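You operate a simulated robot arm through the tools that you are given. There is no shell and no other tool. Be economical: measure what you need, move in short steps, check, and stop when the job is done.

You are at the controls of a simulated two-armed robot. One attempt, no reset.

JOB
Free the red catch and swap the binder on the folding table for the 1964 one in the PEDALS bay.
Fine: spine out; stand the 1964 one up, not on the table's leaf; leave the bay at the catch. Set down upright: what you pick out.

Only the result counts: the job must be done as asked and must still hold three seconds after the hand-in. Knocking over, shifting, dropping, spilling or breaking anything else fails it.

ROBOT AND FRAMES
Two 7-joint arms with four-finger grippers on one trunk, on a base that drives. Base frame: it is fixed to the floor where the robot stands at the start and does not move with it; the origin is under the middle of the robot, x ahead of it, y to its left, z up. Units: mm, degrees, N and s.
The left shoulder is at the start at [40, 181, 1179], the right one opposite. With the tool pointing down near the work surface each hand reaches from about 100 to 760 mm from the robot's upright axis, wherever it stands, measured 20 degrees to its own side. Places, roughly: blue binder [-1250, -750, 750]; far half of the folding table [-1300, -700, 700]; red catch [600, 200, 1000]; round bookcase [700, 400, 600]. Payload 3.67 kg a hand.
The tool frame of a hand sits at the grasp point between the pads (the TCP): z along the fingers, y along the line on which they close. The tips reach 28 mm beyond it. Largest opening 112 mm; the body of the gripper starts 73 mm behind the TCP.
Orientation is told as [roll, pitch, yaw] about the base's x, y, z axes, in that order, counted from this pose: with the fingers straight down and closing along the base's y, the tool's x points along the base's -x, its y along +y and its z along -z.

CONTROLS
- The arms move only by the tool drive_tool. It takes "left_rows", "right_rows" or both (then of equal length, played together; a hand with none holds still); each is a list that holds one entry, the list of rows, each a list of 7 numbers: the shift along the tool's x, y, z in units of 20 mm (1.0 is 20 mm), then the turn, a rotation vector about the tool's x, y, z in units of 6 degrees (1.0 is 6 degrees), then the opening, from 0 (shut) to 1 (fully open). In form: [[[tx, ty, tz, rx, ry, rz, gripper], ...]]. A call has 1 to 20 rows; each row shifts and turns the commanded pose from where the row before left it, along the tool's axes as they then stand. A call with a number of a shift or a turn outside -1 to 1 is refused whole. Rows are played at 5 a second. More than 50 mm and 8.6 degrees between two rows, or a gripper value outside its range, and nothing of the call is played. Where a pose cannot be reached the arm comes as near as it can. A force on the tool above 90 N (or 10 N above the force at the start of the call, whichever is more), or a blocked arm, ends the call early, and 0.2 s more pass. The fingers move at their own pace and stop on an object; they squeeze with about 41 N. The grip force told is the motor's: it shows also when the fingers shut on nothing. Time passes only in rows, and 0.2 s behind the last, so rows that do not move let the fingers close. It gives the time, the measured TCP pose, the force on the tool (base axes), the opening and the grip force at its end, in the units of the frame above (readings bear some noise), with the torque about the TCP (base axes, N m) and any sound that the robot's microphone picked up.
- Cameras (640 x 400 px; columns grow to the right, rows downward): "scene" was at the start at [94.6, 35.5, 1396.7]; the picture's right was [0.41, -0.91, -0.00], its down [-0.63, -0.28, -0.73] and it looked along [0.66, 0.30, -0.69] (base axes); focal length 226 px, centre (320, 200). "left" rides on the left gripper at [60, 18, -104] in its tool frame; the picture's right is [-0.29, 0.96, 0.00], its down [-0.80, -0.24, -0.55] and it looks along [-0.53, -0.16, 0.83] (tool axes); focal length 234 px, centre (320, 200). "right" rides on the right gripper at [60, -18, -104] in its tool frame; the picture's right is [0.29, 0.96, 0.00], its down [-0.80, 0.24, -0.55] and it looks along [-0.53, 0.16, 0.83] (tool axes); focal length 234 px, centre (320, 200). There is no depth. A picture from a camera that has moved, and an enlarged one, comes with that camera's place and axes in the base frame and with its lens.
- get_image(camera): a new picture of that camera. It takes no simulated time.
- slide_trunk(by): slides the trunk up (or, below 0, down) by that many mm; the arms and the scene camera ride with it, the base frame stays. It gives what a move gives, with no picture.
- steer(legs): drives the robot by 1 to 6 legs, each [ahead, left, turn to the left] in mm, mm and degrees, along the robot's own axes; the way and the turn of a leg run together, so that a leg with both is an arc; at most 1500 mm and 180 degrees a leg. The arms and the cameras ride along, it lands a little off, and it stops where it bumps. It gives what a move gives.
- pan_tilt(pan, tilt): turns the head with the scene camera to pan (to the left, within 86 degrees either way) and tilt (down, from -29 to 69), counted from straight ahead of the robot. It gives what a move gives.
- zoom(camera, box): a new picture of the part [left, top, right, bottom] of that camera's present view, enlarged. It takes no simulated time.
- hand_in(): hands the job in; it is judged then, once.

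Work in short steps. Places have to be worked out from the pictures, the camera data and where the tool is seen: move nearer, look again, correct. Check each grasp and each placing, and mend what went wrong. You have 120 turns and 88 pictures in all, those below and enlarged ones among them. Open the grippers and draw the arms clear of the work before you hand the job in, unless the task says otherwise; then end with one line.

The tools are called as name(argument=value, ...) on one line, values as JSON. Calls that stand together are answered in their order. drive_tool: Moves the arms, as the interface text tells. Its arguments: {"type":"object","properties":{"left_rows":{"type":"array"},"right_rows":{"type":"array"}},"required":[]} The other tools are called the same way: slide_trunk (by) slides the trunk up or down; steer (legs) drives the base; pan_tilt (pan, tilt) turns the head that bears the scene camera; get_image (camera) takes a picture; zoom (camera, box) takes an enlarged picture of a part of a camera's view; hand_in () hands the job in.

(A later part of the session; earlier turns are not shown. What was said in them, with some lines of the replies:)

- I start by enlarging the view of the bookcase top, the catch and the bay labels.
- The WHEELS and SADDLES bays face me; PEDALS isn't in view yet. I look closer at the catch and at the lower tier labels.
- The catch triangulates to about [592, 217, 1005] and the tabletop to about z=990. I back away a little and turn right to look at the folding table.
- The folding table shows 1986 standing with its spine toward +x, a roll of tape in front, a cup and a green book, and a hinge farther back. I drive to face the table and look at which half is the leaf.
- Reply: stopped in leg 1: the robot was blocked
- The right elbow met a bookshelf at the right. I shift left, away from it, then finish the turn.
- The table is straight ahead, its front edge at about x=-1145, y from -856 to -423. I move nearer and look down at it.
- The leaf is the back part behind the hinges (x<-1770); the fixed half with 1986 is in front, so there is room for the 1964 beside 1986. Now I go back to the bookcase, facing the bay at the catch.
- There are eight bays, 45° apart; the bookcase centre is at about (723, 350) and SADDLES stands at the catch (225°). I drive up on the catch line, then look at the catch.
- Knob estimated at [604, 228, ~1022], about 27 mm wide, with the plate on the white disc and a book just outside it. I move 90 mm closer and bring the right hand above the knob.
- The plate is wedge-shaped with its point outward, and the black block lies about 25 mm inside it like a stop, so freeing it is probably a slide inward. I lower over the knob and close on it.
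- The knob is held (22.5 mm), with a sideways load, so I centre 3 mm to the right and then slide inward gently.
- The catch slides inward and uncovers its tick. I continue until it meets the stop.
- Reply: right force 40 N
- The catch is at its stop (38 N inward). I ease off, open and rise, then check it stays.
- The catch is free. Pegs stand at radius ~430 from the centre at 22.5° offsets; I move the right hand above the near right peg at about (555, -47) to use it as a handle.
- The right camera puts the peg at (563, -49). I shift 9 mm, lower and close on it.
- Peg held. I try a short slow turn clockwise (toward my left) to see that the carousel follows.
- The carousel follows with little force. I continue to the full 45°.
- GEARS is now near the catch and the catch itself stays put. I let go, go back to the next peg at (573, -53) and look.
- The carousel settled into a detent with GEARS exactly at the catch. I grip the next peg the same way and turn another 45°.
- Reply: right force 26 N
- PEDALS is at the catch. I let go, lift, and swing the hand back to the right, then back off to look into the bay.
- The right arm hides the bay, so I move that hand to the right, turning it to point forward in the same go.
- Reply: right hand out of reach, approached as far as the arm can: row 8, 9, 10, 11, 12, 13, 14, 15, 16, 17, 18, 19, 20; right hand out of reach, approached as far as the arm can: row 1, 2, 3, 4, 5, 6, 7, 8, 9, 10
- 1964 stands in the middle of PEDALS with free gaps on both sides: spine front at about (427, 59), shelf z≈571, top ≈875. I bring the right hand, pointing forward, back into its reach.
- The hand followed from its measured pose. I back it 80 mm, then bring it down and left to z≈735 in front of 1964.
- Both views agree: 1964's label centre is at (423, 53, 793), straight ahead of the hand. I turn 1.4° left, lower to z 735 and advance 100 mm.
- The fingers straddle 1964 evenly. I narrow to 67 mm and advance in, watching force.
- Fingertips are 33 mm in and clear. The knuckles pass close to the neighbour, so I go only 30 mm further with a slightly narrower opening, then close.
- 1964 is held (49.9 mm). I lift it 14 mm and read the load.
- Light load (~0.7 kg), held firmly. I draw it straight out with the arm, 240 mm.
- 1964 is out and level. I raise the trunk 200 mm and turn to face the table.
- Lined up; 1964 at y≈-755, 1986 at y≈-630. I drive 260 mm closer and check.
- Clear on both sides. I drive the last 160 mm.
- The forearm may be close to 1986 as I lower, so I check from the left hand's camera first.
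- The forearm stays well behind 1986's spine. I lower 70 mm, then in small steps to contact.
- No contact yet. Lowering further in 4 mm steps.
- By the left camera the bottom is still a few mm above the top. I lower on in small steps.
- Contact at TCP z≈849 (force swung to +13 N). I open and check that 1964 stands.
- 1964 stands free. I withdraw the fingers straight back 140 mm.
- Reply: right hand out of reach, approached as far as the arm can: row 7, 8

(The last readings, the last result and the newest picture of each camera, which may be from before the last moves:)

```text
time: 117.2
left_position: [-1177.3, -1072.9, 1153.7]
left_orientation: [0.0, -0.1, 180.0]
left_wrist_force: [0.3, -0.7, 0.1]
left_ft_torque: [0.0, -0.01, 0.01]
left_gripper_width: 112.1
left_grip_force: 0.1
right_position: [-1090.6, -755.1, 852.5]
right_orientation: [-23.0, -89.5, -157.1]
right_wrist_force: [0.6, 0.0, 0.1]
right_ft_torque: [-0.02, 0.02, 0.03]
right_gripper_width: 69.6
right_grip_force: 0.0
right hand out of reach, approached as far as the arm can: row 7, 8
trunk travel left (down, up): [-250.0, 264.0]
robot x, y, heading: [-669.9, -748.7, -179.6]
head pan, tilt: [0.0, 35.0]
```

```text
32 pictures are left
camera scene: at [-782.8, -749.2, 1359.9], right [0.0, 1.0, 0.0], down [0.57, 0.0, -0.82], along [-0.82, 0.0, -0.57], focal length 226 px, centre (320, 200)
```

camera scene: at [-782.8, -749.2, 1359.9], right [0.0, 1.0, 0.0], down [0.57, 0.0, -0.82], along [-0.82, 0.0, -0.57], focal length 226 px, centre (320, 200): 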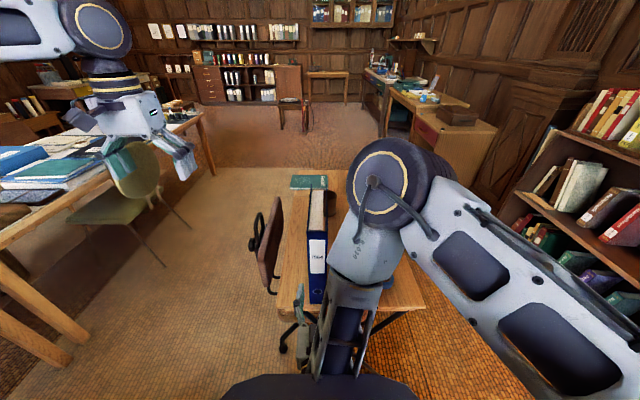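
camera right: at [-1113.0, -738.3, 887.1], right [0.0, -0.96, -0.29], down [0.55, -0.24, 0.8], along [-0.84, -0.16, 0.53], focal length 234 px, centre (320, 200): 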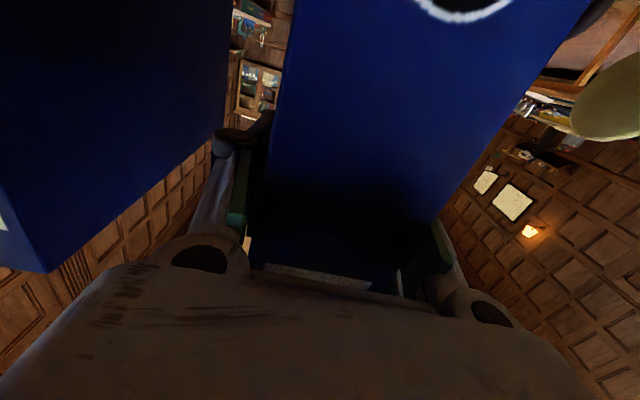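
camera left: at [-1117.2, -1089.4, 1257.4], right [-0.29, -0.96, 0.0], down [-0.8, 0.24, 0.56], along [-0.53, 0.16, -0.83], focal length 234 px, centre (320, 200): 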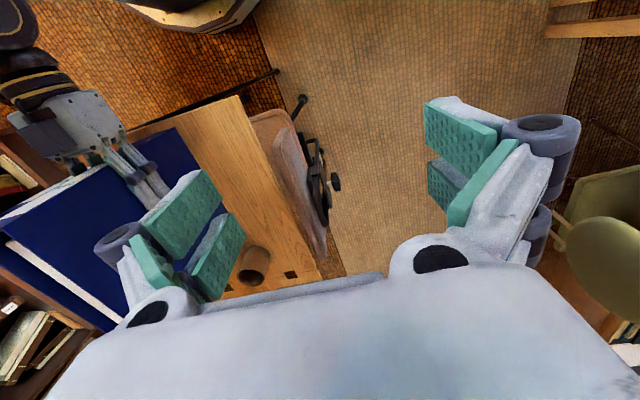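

The folded elbow hangs toward the table, so I drive straight back 350 mm at once, then re-extend the hand.

steer(legs=[[-350, 0, 0]])

drive_tool(right_rows=[[[0, 0, 1, 0, 0, 0, 0.6], [0, 0, 1, 0, 0, 0, 0.6], [0, 0, 1, 0, 0, 0, 0.6], [0, 0, 1, 0, 0, 0, 0.6], [0, 0, 1, 0, 0, 0, 0.6], [0, 0, 1, 0, 0, 0, 0.6]]])

zoom(camera="scene", box=[200, 120, 440, 270])

```text
time: 119.5
left_position: [-825.5, -1072.8, 1153.3]
left_orientation: [0.0, -0.1, -180.0]
left_wrist_force: [-0.6, 0.5, 0.4]
left_ft_torque: [-0.01, 0.01, 0.0]
left_gripper_width: 111.9
left_grip_force: 0.0
right_position: [-738.4, -754.8, 852.9]
right_orientation: [-25.2, -89.5, -155.1]
right_wrist_force: [-0.6, 0.6, -0.4]
right_ft_torque: [-0.01, 0.02, 0.0]
right_gripper_width: 68.9
right_grip_force: 0.0
trunk travel left (down, up): [-250.0, 264.0]
robot x, y, heading: [-323.7, -754.2, -180.1]
head pan, tilt: [0.0, 35.0]
```

```text
time: 120.9
left_position: [-825.6, -1072.9, 1153.0]
left_orientation: [0.1, -0.1, -179.9]
left_wrist_force: [-0.4, 1.1, -0.7]
left_ft_torque: [-0.01, -0.02, 0.01]
left_gripper_width: 112.1
left_grip_force: 0.1
right_position: [-858.5, -756.3, 851.9]
right_orientation: [-22.2, -89.4, -157.7]
right_wrist_force: [-0.4, -0.7, 0.4]
right_ft_torque: [0.0, 0.02, -0.01]
right_gripper_width: 67.3
right_grip_force: 0.0
trunk travel left (down, up): [-250.0, 264.0]
robot x, y, heading: [-318.3, -749.4, -180.0]
head pan, tilt: [0.0, 35.0]
```

```text
2.67 times, centred on (320, 195) of scene
camera zoom: at [-430.9, -748.8, 1359.8], right [0.0, 1.0, 0.0], down [0.57, 0.0, -0.82], along [-0.82, 0.0, -0.57], focal length 602 px, centre (320, 213)
```

zoom: 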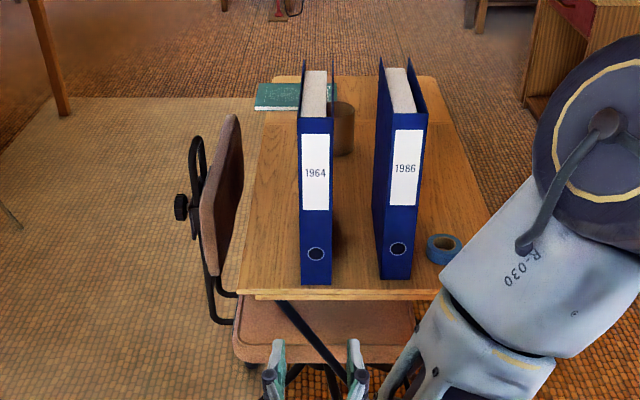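

Both binders stand upright. 1986's spine is at x≈-1186, y≈-627; I shift right 129 mm, drive closer and look.

steer(legs=[[0, -129, 0], [220, 0, 0]])

zoom(camera="scene", box=[200, 130, 440, 280])

get_image(camera="right")

```text
time: 123.5
left_position: [-1042.4, -942.2, 1152.5]
left_orientation: [-0.1, -0.1, 179.8]
left_wrist_force: [0.6, -0.4, -0.6]
left_ft_torque: [0.0, -0.01, 0.02]
left_gripper_width: 111.8
left_grip_force: 0.0
right_position: [-1074.2, -625.3, 851.4]
right_orientation: [-21.8, -89.4, -158.5]
right_wrist_force: [0.0, 0.0, -0.2]
right_ft_torque: [-0.01, -0.01, -0.01]
right_gripper_width: 67.2
right_grip_force: 0.0
trunk travel left (down, up): [-250.0, 264.0]
robot x, y, heading: [-535.6, -621.8, 179.7]
head pan, tilt: [0.0, 35.0]
```

```text
2.67 times, centred on (320, 205) of scene
camera zoom: at [-646.8, -619.7, 1359.8], right [0.0, 1.0, 0.0], down [0.57, 0.0, -0.82], along [-0.82, 0.0, -0.57], focal length 602 px, centre (320, 187)
```

zoom: 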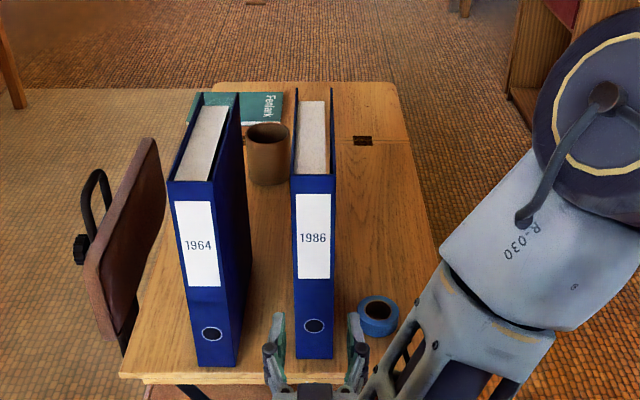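

```text
29 pictures are left
camera right: at [-969.8, -606.1, 792.0], right [0.0, -0.96, -0.29], down [0.55, -0.25, 0.8], along [-0.84, -0.16, 0.52], focal length 234 px, centre (320, 200)
```

right: 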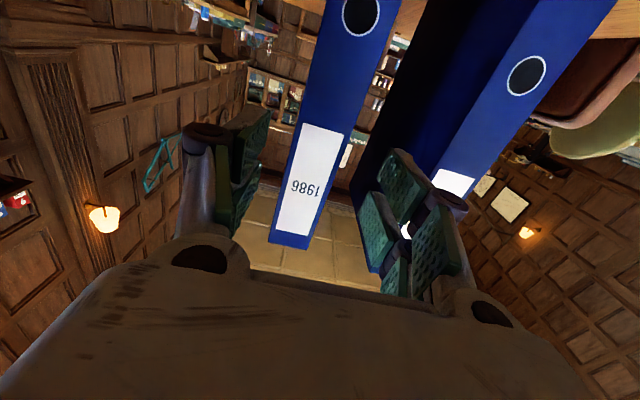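

The hand lines up with 1986 within 2 mm. I advance 147 mm around the spine.

drive_tool(right_rows=[[[0, 0.1, 0.85, 0, 0, 0, 0.62], [0, 0, 1, 0, 0, 0, 0.62], [0, 0, 1, 0, 0, 0, 0.62], [0, 0, 1, 0, 0, 0, 0.62], [0, 0, 1, 0, 0, 0, 0.62], [0, 0, 0.8, 0, 0, 0, 0.62], [0, 0, 0.8, 0, 0, 0, 0.62], [0, 0, 0.8, 0, 0, 0, 0.62]]])

zoom(camera="scene", box=[200, 130, 440, 280])

```text
time: 125.3
left_position: [-1041.8, -942.1, 1152.6]
left_orientation: [0.0, -0.2, 179.8]
left_wrist_force: [0.0, 0.1, 0.1]
left_ft_torque: [0.01, -0.01, -0.02]
left_gripper_width: 112.1
left_grip_force: 0.0
right_position: [-1212.8, -648.5, 867.9]
right_orientation: [-17.5, -89.2, -163.2]
right_wrist_force: [0.2, 1.3, -0.1]
right_ft_torque: [0.04, 0.02, 0.01]
right_gripper_width: 70.1
right_grip_force: 0.8
right hand out of reach, approached as far as the arm can: row 3, 4, 5, 6, 7, 8
trunk travel left (down, up): [-250.0, 264.0]
robot x, y, heading: [-533.7, -624.7, 179.8]
head pan, tilt: [0.0, 35.0]
```

```text
2.67 times, centred on (320, 205) of scene
camera zoom: at [-646.3, -619.7, 1359.9], right [0.0, 1.0, 0.0], down [0.57, 0.0, -0.82], along [-0.82, 0.0, -0.57], focal length 602 px, centre (320, 187)
```

zoom: 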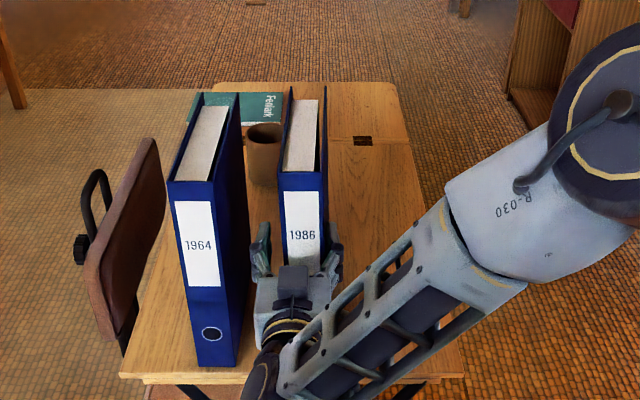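

The arm ran to a limit and drifted 20 mm left, sliding 1986 along with it, but both binders still stand and the fingers are 27 mm past its spine. I close here.

drive_tool(right_rows=[[[0, 0, 0, 0, 0, 0, 0.5], [0, 0, 0, 0, 0, 0, 0.4], [0, 0, 0, 0, 0, 0, 0.3], [0, 0, 0, 0, 0, 0, 0.3]]])

zoom(camera="scene", box=[200, 130, 440, 280])

```text
time: 126.3
left_position: [-1042.1, -942.1, 1152.8]
left_orientation: [-0.1, -0.1, 179.9]
left_wrist_force: [-0.6, 0.1, -0.4]
left_ft_torque: [0.02, 0.03, -0.05]
left_gripper_width: 112.1
left_grip_force: 0.0
right_position: [-1212.0, -647.6, 867.5]
right_orientation: [-15.1, -89.2, -165.6]
right_wrist_force: [0.1, 0.9, -0.7]
right_ft_torque: [0.06, -0.13, -0.1]
right_gripper_width: 49.9
right_grip_force: 41.2
trunk travel left (down, up): [-250.0, 264.0]
robot x, y, heading: [-538.5, -622.0, 180.1]
head pan, tilt: [0.0, 35.0]
```

```text
2.67 times, centred on (320, 205) of scene
camera zoom: at [-646.6, -619.7, 1359.8], right [0.0, 1.0, 0.0], down [0.57, 0.0, -0.82], along [-0.82, 0.0, -0.57], focal length 602 px, centre (320, 187)
```

zoom: 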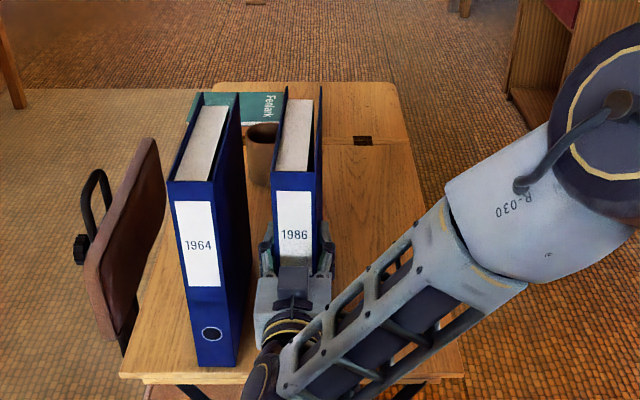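

1986 is held. I lift with the trunk by 40 mm and back straight off.

slide_trunk(by=40)

steer(legs=[[-300, 0, 0]])

get_image(camera="scene")

```text
time: 127.2
left_position: [-1042.3, -943.0, 1191.8]
left_orientation: [-0.1, 0.0, 179.8]
left_wrist_force: [0.2, -0.1, -0.7]
left_ft_torque: [0.02, 0.03, 0.01]
left_gripper_width: 112.0
left_grip_force: 0.0
right_position: [-1212.6, -647.2, 906.3]
right_orientation: [-15.3, -89.2, -165.3]
right_wrist_force: [0.0, -0.4, -6.3]
right_ft_torque: [-0.01, -0.37, 0.01]
right_gripper_width: 49.8
right_grip_force: 41.8
trunk travel left (down, up): [-290.0, 224.0]
robot x, y, heading: [-535.7, -619.9, 180.0]
head pan, tilt: [0.0, 35.0]
```

```text
time: 129.2
left_position: [-744.5, -941.6, 1192.0]
left_orientation: [0.0, -0.1, 180.0]
left_wrist_force: [-0.4, 0.1, 1.4]
left_ft_torque: [-0.02, 0.01, -0.01]
left_gripper_width: 112.0
left_grip_force: 0.0
right_position: [-915.1, -648.5, 906.3]
right_orientation: [-15.7, -89.1, -164.8]
right_wrist_force: [-0.2, 0.3, -4.5]
right_ft_torque: [-0.02, -0.4, 0.02]
right_gripper_width: 49.8
right_grip_force: 41.2
trunk travel left (down, up): [-290.0, 224.0]
robot x, y, heading: [-241.7, -621.9, 180.1]
head pan, tilt: [0.0, 35.0]
```

```text
26 pictures are left
camera scene: at [-349.6, -620.1, 1399.3], right [0.0, 1.0, 0.0], down [0.57, 0.0, -0.82], along [-0.82, 0.0, -0.57], focal length 226 px, centre (320, 200)
```

scene: 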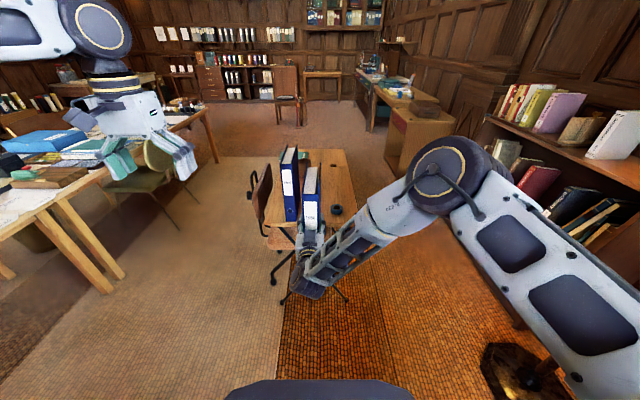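

1986 is off the table and 1964 is undisturbed. I retract the arm 80 mm, then turn to the bookcase.

drive_tool(right_rows=[[[0, 0, -0.8, 0, 0, 0, 0.3], [0, 0, -0.8, 0, 0, 0, 0.3], [0, 0, -0.8, 0, 0, 0, 0.3], [0, 0, -0.8, 0, 0, 0, 0.3], [0, 0, -0.8, 0, 0, 0, 0.3]]])

steer(legs=[[0, 0, -135]])

slide_trunk(by=-141)

get_image(camera="scene")

```text
time: 130.4
left_position: [-743.9, -943.8, 1192.6]
left_orientation: [0.1, 0.0, 179.9]
left_wrist_force: [-0.6, -0.1, 1.0]
left_ft_torque: [-0.01, 0.01, -0.03]
left_gripper_width: 112.1
left_grip_force: 0.0
right_position: [-835.2, -648.7, 907.2]
right_orientation: [-14.3, -89.1, -166.3]
right_wrist_force: [-0.7, -0.7, -5.8]
right_ft_torque: [-0.01, -0.39, 0.02]
right_gripper_width: 50.0
right_grip_force: 41.0
trunk travel left (down, up): [-290.0, 224.0]
robot x, y, heading: [-240.6, -624.5, 180.1]
head pan, tilt: [0.0, 35.0]
```

```text
time: 137.0
left_position: [-104.0, -38.2, 1192.4]
left_orientation: [0.0, -0.1, 44.4]
left_wrist_force: [-0.5, 0.4, 0.2]
left_ft_torque: [0.0, 0.0, 0.0]
left_gripper_width: 112.0
left_grip_force: 0.1
right_position: [165.9, -184.7, 906.2]
right_orientation: [-15.1, -89.1, 59.0]
right_wrist_force: [-0.1, -0.3, -5.4]
right_ft_torque: [-0.33, 0.26, -0.04]
right_gripper_width: 49.6
right_grip_force: 40.9
trunk travel left (down, up): [-290.0, 224.0]
robot x, y, heading: [-238.6, -623.9, 44.3]
head pan, tilt: [0.0, 35.0]
```

```text
time: 138.7
left_position: [-104.8, -38.7, 1052.3]
left_orientation: [0.0, -0.1, 44.5]
left_wrist_force: [-0.2, -1.5, -0.3]
left_ft_torque: [0.02, -0.01, 0.06]
left_gripper_width: 112.3
left_grip_force: 0.0
right_position: [165.4, -183.6, 765.7]
right_orientation: [-15.0, -89.0, 58.8]
right_wrist_force: [-0.1, 1.0, -4.5]
right_ft_torque: [-0.29, 0.31, 0.02]
right_gripper_width: 49.6
right_grip_force: 41.2
trunk travel left (down, up): [-149.0, 365.0]
robot x, y, heading: [-235.2, -619.5, 44.3]
head pan, tilt: [0.0, 35.0]
```

```text
25 pictures are left
camera scene: at [-162.9, -543.7, 1258.8], right [0.7, -0.71, 0.0], down [-0.41, -0.4, -0.82], along [0.58, 0.57, -0.57], focal length 226 px, centre (320, 200)
```

scene: 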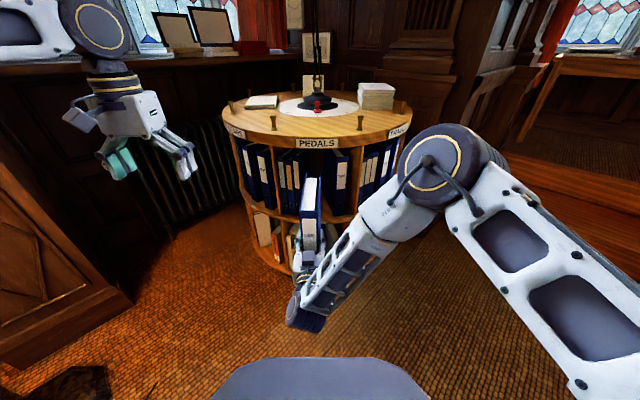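

The bay gap is visible ahead. I correct heading by 0.6°, move right 20 mm and ahead 130 mm, then check alignment before entering.

steer(legs=[[0, 0, 0.6], [0, -20, 0], [130, 0, 0]])

zoom(camera="scene", box=[220, 110, 420, 235])

```text
time: 140.7
left_position: [-4.4, 42.9, 1050.2]
left_orientation: [0.0, -0.1, 45.0]
left_wrist_force: [0.6, 1.3, -0.6]
left_ft_torque: [-0.03, 0.05, -0.02]
left_gripper_width: 111.9
left_grip_force: 0.0
right_position: [268.2, -101.0, 764.6]
right_orientation: [-14.5, -88.9, 59.1]
right_wrist_force: [0.9, 0.4, -5.7]
right_ft_torque: [-0.28, 0.29, 0.02]
right_gripper_width: 49.7
right_grip_force: 40.8
trunk travel left (down, up): [-149.0, 365.0]
robot x, y, heading: [-135.0, -540.7, 45.1]
head pan, tilt: [0.0, 35.0]
```

```text
3.20 times, centred on (320, 172) of scene
camera zoom: at [-56.7, -463.7, 1258.6], right [0.71, -0.71, 0.0], down [-0.41, -0.41, -0.82], along [0.58, 0.58, -0.58], focal length 722 px, centre (320, 288)
```

zoom: 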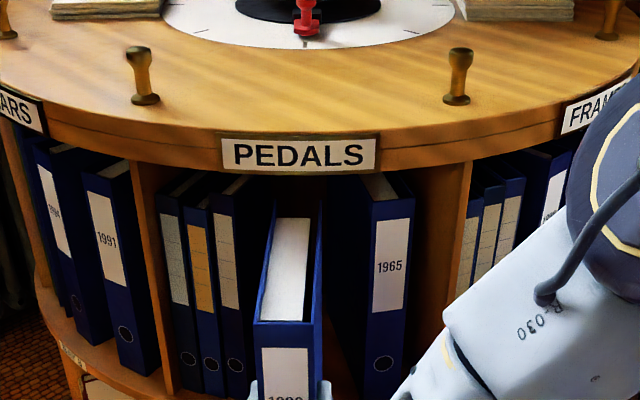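

The bay sits at the catch and 1986 is centred in the gap (about 40 and 50 mm clear). I drive in 130 mm and check.

steer(legs=[[130, 0, 0]])

zoom(camera="scene", box=[220, 130, 420, 255])

```text
time: 142.0
left_position: [88.7, 135.1, 1050.7]
left_orientation: [0.1, 0.0, 45.0]
left_wrist_force: [1.3, 0.5, -0.3]
left_ft_torque: [-0.04, 0.02, 0.03]
left_gripper_width: 112.2
left_grip_force: 0.1
right_position: [359.9, -7.3, 765.0]
right_orientation: [-14.1, -89.0, 58.8]
right_wrist_force: [0.3, 0.3, -5.8]
right_ft_torque: [-0.25, 0.24, -0.01]
right_gripper_width: 49.8
right_grip_force: 41.0
trunk travel left (down, up): [-149.0, 365.0]
robot x, y, heading: [-38.1, -450.8, 45.4]
head pan, tilt: [0.0, 35.0]
```

```text
3.20 times, centred on (320, 192) of scene
camera zoom: at [36.1, -370.7, 1258.6], right [0.71, -0.71, 0.0], down [-0.41, -0.41, -0.82], along [0.58, 0.58, -0.58], focal length 722 px, centre (320, 224)
```

zoom: 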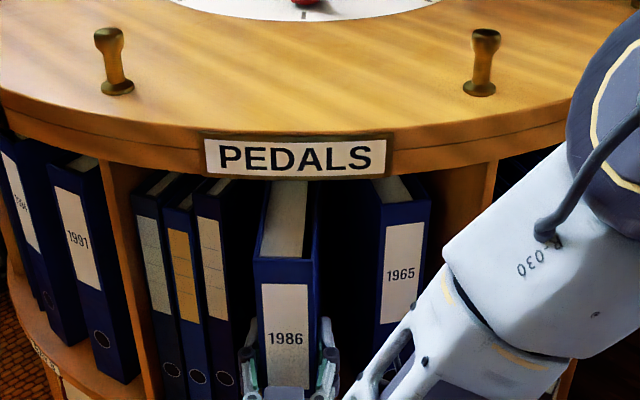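

By arm geometry the elbow stays over 100 mm short of the rim, so driving in by the base is safe. I go 80 mm further.

steer(legs=[[80, 0, 0]])

zoom(camera="scene", box=[220, 150, 420, 275])

```text
time: 143.1
left_position: [146.4, 193.6, 1050.8]
left_orientation: [0.1, 0.1, 45.0]
left_wrist_force: [-0.2, 0.6, -0.1]
left_ft_torque: [-0.04, 0.05, 0.01]
left_gripper_width: 112.0
left_grip_force: 0.1
right_position: [418.0, 49.6, 763.8]
right_orientation: [-14.0, -89.0, 58.5]
right_wrist_force: [-0.7, 0.2, -5.8]
right_ft_torque: [-0.29, 0.31, 0.01]
right_gripper_width: 49.9
right_grip_force: 40.6
trunk travel left (down, up): [-149.0, 365.0]
robot x, y, heading: [14.0, -395.7, 45.3]
head pan, tilt: [0.0, 35.0]
```

```text
3.20 times, centred on (320, 212) of scene
camera zoom: at [94.1, -312.6, 1258.5], right [0.71, -0.71, 0.0], down [-0.41, -0.41, -0.82], along [0.58, 0.58, -0.58], focal length 722 px, centre (320, 160)
```

zoom: 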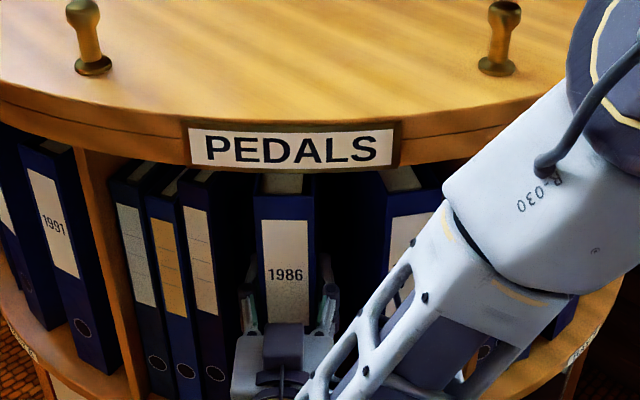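

steer(legs=[[30, 0, 0]])

drive_tool(right_rows=[[[0.2, 0, 0, 0, 0, 0, 0.3], [0.2, 0, 0, 0, 0, 0, 0.3], [0, 0, 0, 0, 0, 0, 0.3]]])

```text
time: 144.0
left_position: [167.8, 213.7, 1050.2]
left_orientation: [0.0, 0.1, 45.0]
left_wrist_force: [0.5, 1.0, -0.6]
left_ft_torque: [-0.06, 0.01, -0.03]
left_gripper_width: 112.0
left_grip_force: 0.2
right_position: [438.7, 70.5, 765.1]
right_orientation: [-14.5, -89.0, 59.0]
right_wrist_force: [-0.5, 0.1, -6.0]
right_ft_torque: [-0.23, 0.26, -0.01]
right_gripper_width: 49.8
right_grip_force: 41.5
trunk travel left (down, up): [-149.0, 365.0]
robot x, y, heading: [39.2, -374.1, 45.2]
head pan, tilt: [0.0, 35.0]
```

```text
time: 144.8
left_position: [165.6, 212.6, 1051.1]
left_orientation: [0.1, 0.0, 45.1]
left_wrist_force: [0.0, -0.3, -0.1]
left_ft_torque: [0.0, 0.02, 0.0]
left_gripper_width: 111.9
left_grip_force: 0.0
right_position: [438.5, 68.9, 757.1]
right_orientation: [-16.0, -89.0, 60.5]
right_wrist_force: [-0.5, 0.4, -6.5]
right_ft_torque: [-0.31, 0.26, 0.0]
right_gripper_width: 49.8
right_grip_force: 41.2
trunk travel left (down, up): [-149.0, 365.0]
robot x, y, heading: [36.8, -371.0, 45.1]
head pan, tilt: [0.0, 35.0]
```

At depth; no contact yet at z 757. I lower in small steps to the shelf.

drive_tool(right_rows=[[[0.15, 0, 0, 0, 0, 0, 0.3], [0, 0, 0, 0, 0, 0, 0.3]]])

drive_tool(right_rows=[[[0.15, 0, 0, 0, 0, 0, 0.3], [0, 0, 0, 0, 0, 0, 0.3]]])

```text
time: 145.4
left_position: [166.7, 213.9, 1050.5]
left_orientation: [0.1, -0.1, 45.0]
left_wrist_force: [0.2, -0.4, 0.4]
left_ft_torque: [-0.03, 0.03, -0.04]
left_gripper_width: 112.0
left_grip_force: 0.0
right_position: [439.2, 69.9, 752.9]
right_orientation: [-15.4, -89.0, 59.9]
right_wrist_force: [-0.1, -0.2, -5.4]
right_ft_torque: [-0.28, 0.31, -0.02]
right_gripper_width: 49.9
right_grip_force: 41.0
trunk travel left (down, up): [-149.0, 365.0]
robot x, y, heading: [39.2, -374.6, 45.0]
head pan, tilt: [0.0, 35.0]
```

```text
time: 146.0
left_position: [166.5, 212.9, 1051.4]
left_orientation: [0.1, 0.1, 45.0]
left_wrist_force: [0.0, 0.3, -0.1]
left_ft_torque: [0.01, 0.0, 0.0]
left_gripper_width: 112.0
left_grip_force: 0.0
right_position: [439.0, 69.7, 752.9]
right_orientation: [-16.9, -89.2, 61.6]
right_wrist_force: [-0.9, -1.0, 0.1]
right_ft_torque: [0.46, -0.3, -0.02]
right_gripper_width: 49.7
right_grip_force: 40.8
trunk travel left (down, up): [-149.0, 365.0]
robot x, y, heading: [36.1, -371.7, 44.9]
head pan, tilt: [0.0, 35.0]
```

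It has begun to touch (load gone to 0). One more 2 mm step, then release.

drive_tool(right_rows=[[[0.1, 0, 0, 0, 0, 0, 0.3], [0, 0, 0, 0, 0, 0, 0.3]]])

drive_tool(right_rows=[[[0, 0, 0, 0, 0, 0, 0.45], [0, 0, 0, 0, 0, 0, 0.52], [0, 0, 0, 0, 0, 0, 0.58], [0, 0, 0, 0, 0, 0, 0.58]]])

zoom(camera="scene", box=[220, 150, 420, 275])

get_image(camera="right")

```text
time: 146.6
left_position: [165.8, 211.8, 1052.3]
left_orientation: [0.1, -0.1, 45.0]
left_wrist_force: [0.2, 0.6, 0.2]
left_ft_torque: [-0.02, 0.0, 0.01]
left_gripper_width: 112.1
left_grip_force: 0.1
right_position: [438.9, 68.6, 751.4]
right_orientation: [-15.4, -89.4, 59.9]
right_wrist_force: [3.2, 0.9, 15.9]
right_ft_torque: [-0.18, 0.49, 0.01]
right_gripper_width: 49.8
right_grip_force: 41.0
trunk travel left (down, up): [-149.0, 365.0]
robot x, y, heading: [38.2, -370.8, 45.1]
head pan, tilt: [0.0, 35.0]
```

```text
time: 147.6
left_position: [166.0, 213.1, 1051.1]
left_orientation: [0.1, 0.0, 45.0]
left_wrist_force: [0.1, -0.3, -1.3]
left_ft_torque: [-0.02, 0.01, 0.03]
left_gripper_width: 112.0
left_grip_force: 0.0
right_position: [437.4, 68.6, 748.8]
right_orientation: [-14.8, -89.0, 59.2]
right_wrist_force: [2.4, -2.8, -1.1]
right_ft_torque: [-0.05, -0.03, -0.04]
right_gripper_width: 63.9
right_grip_force: 0.1
trunk travel left (down, up): [-149.0, 365.0]
robot x, y, heading: [38.5, -373.2, 45.3]
head pan, tilt: [0.0, 35.0]
```

```text
3.20 times, centred on (320, 212) of scene
camera zoom: at [113.6, -293.6, 1258.7], right [0.71, -0.71, 0.0], down [-0.41, -0.41, -0.82], along [0.58, 0.58, -0.57], focal length 722 px, centre (320, 160)
```

zoom: 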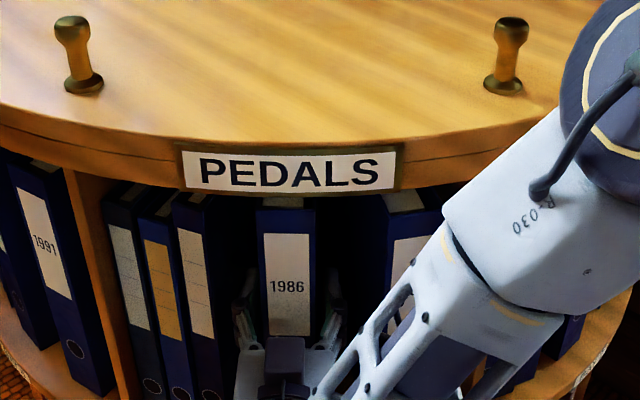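

```text
20 pictures are left
camera right: at [376.4, -17.3, 689.8], right [-0.67, 0.68, -0.29], down [-0.56, -0.21, 0.81], along [0.49, 0.71, 0.52], focal length 234 px, centre (320, 200)
```

right: 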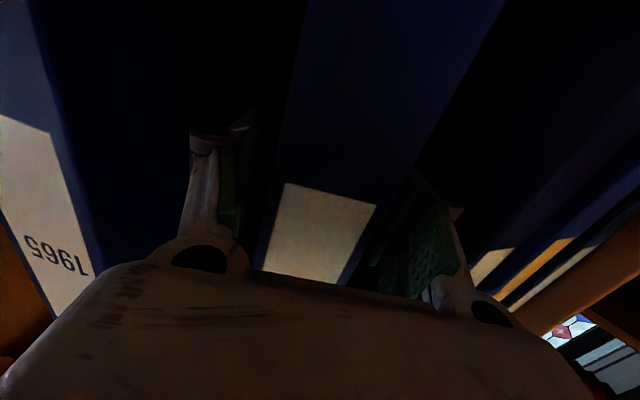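

1986 stands on the shelf. There is a light sideways touch (3.7 N), so I narrow slightly, then withdraw straight back.

drive_tool(right_rows=[[[0, 0, 0, 0, 0, 0, 0.53], [0, 0, 0, 0, 0, 0, 0.53], [0, 0, -0.3, 0, 0, 0, 0.53], [0, 0, -0.4, 0, 0, 0, 0.53]]])

drive_tool(right_rows=[[[0, 0, -0.7, 0, 0, 0, 0.53], [0, 0, -0.8, 0, 0, 0, 0.53], [0, 0, -0.8, 0, 0, 0, 0.53], [0, 0, -0.8, 0, 0, 0, 0.53], [0, 0, -0.8, 0, 0, 0, 0.53]]])

steer(legs=[[-300, 0, 0]])

get_image(camera="scene")

```text
time: 148.6
left_position: [166.4, 213.7, 1052.0]
left_orientation: [0.1, 0.0, 45.0]
left_wrist_force: [0.5, -0.2, 0.9]
left_ft_torque: [-0.02, 0.02, 0.01]
left_gripper_width: 111.6
left_grip_force: 0.0
right_position: [427.1, 60.0, 748.7]
right_orientation: [-15.4, -89.2, 60.1]
right_wrist_force: [0.2, 0.0, -1.1]
right_ft_torque: [-0.02, 0.04, 0.01]
right_gripper_width: 59.5
right_grip_force: 0.1
trunk travel left (down, up): [-149.0, 365.0]
robot x, y, heading: [38.9, -371.9, 45.1]
head pan, tilt: [0.0, 35.0]
```

```text
time: 149.8
left_position: [164.9, 211.6, 1051.5]
left_orientation: [0.1, 0.0, 45.0]
left_wrist_force: [0.2, 0.4, -0.1]
left_ft_torque: [-0.01, -0.02, 0.01]
left_gripper_width: 112.2
left_grip_force: 0.0
right_position: [372.0, 5.3, 749.5]
right_orientation: [-15.5, -89.1, 60.0]
right_wrist_force: [0.1, -0.1, 0.5]
right_ft_torque: [-0.02, -0.01, -0.04]
right_gripper_width: 59.4
right_grip_force: 0.0
trunk travel left (down, up): [-149.0, 365.0]
robot x, y, heading: [41.8, -368.7, 45.3]
head pan, tilt: [0.0, 35.0]
```

```text
time: 151.8
left_position: [-44.4, 1.5, 1050.9]
left_orientation: [0.1, -0.1, 44.9]
left_wrist_force: [0.5, -0.2, 0.1]
left_ft_torque: [0.05, 0.0, 0.0]
left_gripper_width: 112.1
left_grip_force: 0.0
right_position: [161.2, -206.2, 751.4]
right_orientation: [-16.2, -89.2, 60.9]
right_wrist_force: [0.0, -0.4, 0.3]
right_ft_torque: [-0.01, 0.0, 0.0]
right_gripper_width: 59.6
right_grip_force: 0.0
trunk travel left (down, up): [-149.0, 365.0]
robot x, y, heading: [-170.9, -581.2, 45.1]
head pan, tilt: [0.0, 35.0]
```

```text
19 pictures are left
camera scene: at [-97.5, -504.8, 1258.9], right [0.71, -0.71, 0.0], down [-0.4, -0.41, -0.82], along [0.58, 0.58, -0.57], focal length 226 px, centre (320, 200)
```

scene: 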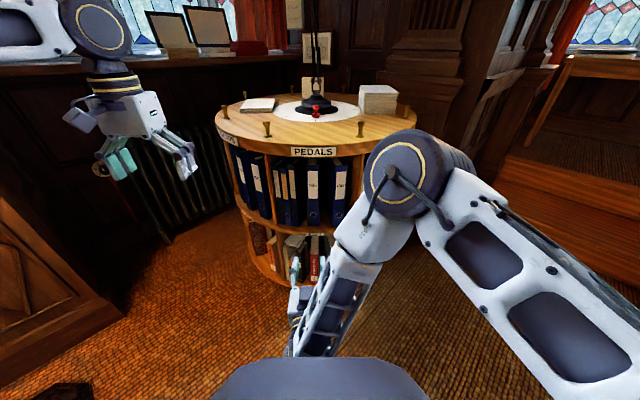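

zoom(camera="scene", box=[240, 90, 400, 190])

zoom(camera="scene", box=[260, 135, 372, 235])

```text
4.00 times, centred on (320, 140) of scene
camera zoom: at [-97.5, -504.8, 1258.9], right [0.71, -0.71, 0.0], down [-0.4, -0.41, -0.82], along [0.58, 0.58, -0.57], focal length 902 px, centre (320, 440)
```

zoom: 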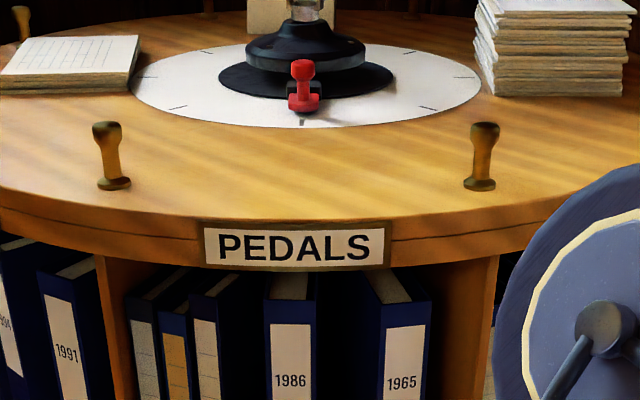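

```text
4.00 times, centred on (316, 185) of scene
camera zoom: at [-97.5, -504.8, 1258.9], right [0.71, -0.71, 0.0], down [-0.4, -0.41, -0.82], along [0.58, 0.58, -0.57], focal length 902 px, centre (336, 260)
```

zoom: 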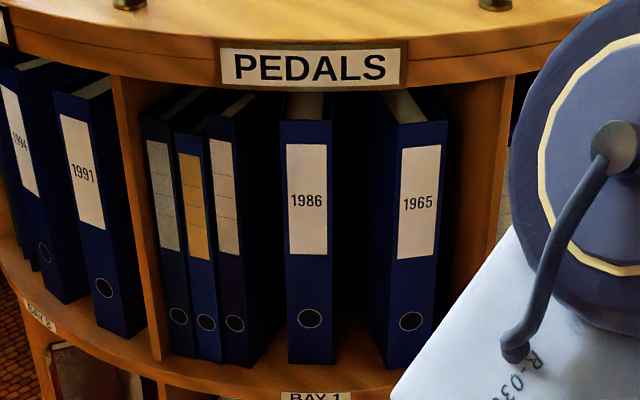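

PEDALS is at the catch and 1986 stands spine out among undisturbed neighbours; 1964 was seen upright on the fixed half of the table. I open the right gripper fully, clear of everything, then hand in.

drive_tool(right_rows=[[[0, 0, 0, 0, 0, 0, 1], [0, 0, 0, 0, 0, 0, 1], [0, 0, 0, 0, 0, 0, 1]]])

pan_tilt(pan=80, tilt=25)

get_image(camera="scene")

```text
time: 152.6
left_position: [-43.8, 2.0, 1050.9]
left_orientation: [0.1, 0.0, 45.0]
left_wrist_force: [0.0, 0.6, 0.4]
left_ft_torque: [-0.03, -0.01, -0.01]
left_gripper_width: 111.8
left_grip_force: 0.0
right_position: [162.2, -205.3, 750.2]
right_orientation: [-15.1, -89.1, 59.7]
right_wrist_force: [0.2, -0.3, -0.2]
right_ft_torque: [-0.02, 0.0, -0.01]
right_gripper_width: 111.9
right_grip_force: 0.1
trunk travel left (down, up): [-149.0, 365.0]
robot x, y, heading: [-173.3, -580.7, 44.8]
head pan, tilt: [0.0, 35.0]
```

```text
time: 154.2
left_position: [-43.7, 1.8, 1050.7]
left_orientation: [0.1, -0.1, 45.0]
left_wrist_force: [-1.3, 0.2, 0.3]
left_ft_torque: [0.01, 0.02, -0.02]
left_gripper_width: 112.1
left_grip_force: 0.1
right_position: [162.1, -204.0, 750.0]
right_orientation: [-15.2, -89.0, 59.8]
right_wrist_force: [1.1, -0.7, -0.5]
right_ft_torque: [-0.01, -0.02, 0.0]
right_gripper_width: 112.3
right_grip_force: 0.2
trunk travel left (down, up): [-149.0, 365.0]
robot x, y, heading: [-172.0, -583.5, 45.1]
head pan, tilt: [80.0, 25.0]
```

```text
16 pictures are left
camera scene: at [-211.8, -491.0, 1274.5], right [0.82, 0.57, 0.0], down [0.24, -0.35, -0.91], along [-0.52, 0.74, -0.42], focal length 226 px, centre (320, 200)
```

scene: 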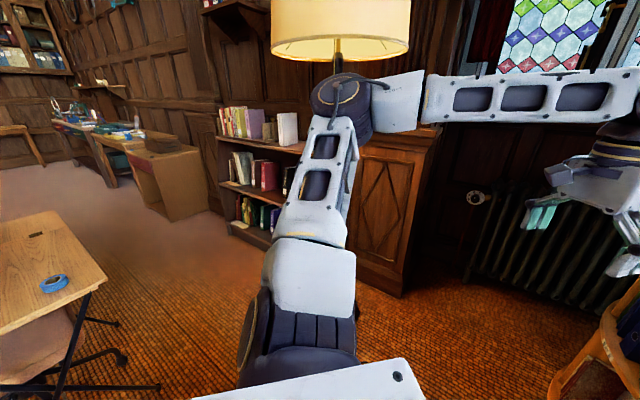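

Shelf, lamp and table with its tape are all in place, and both arms are clear. I hand the job in.

hand_in()

```text
The job is handed in.
```

The job is handed in: the catch is freed, PEDALS is left at the catch with 1986 standing spine out in it, and 1964 stands upright on the fixed half of the table, next to where 1986 stood.
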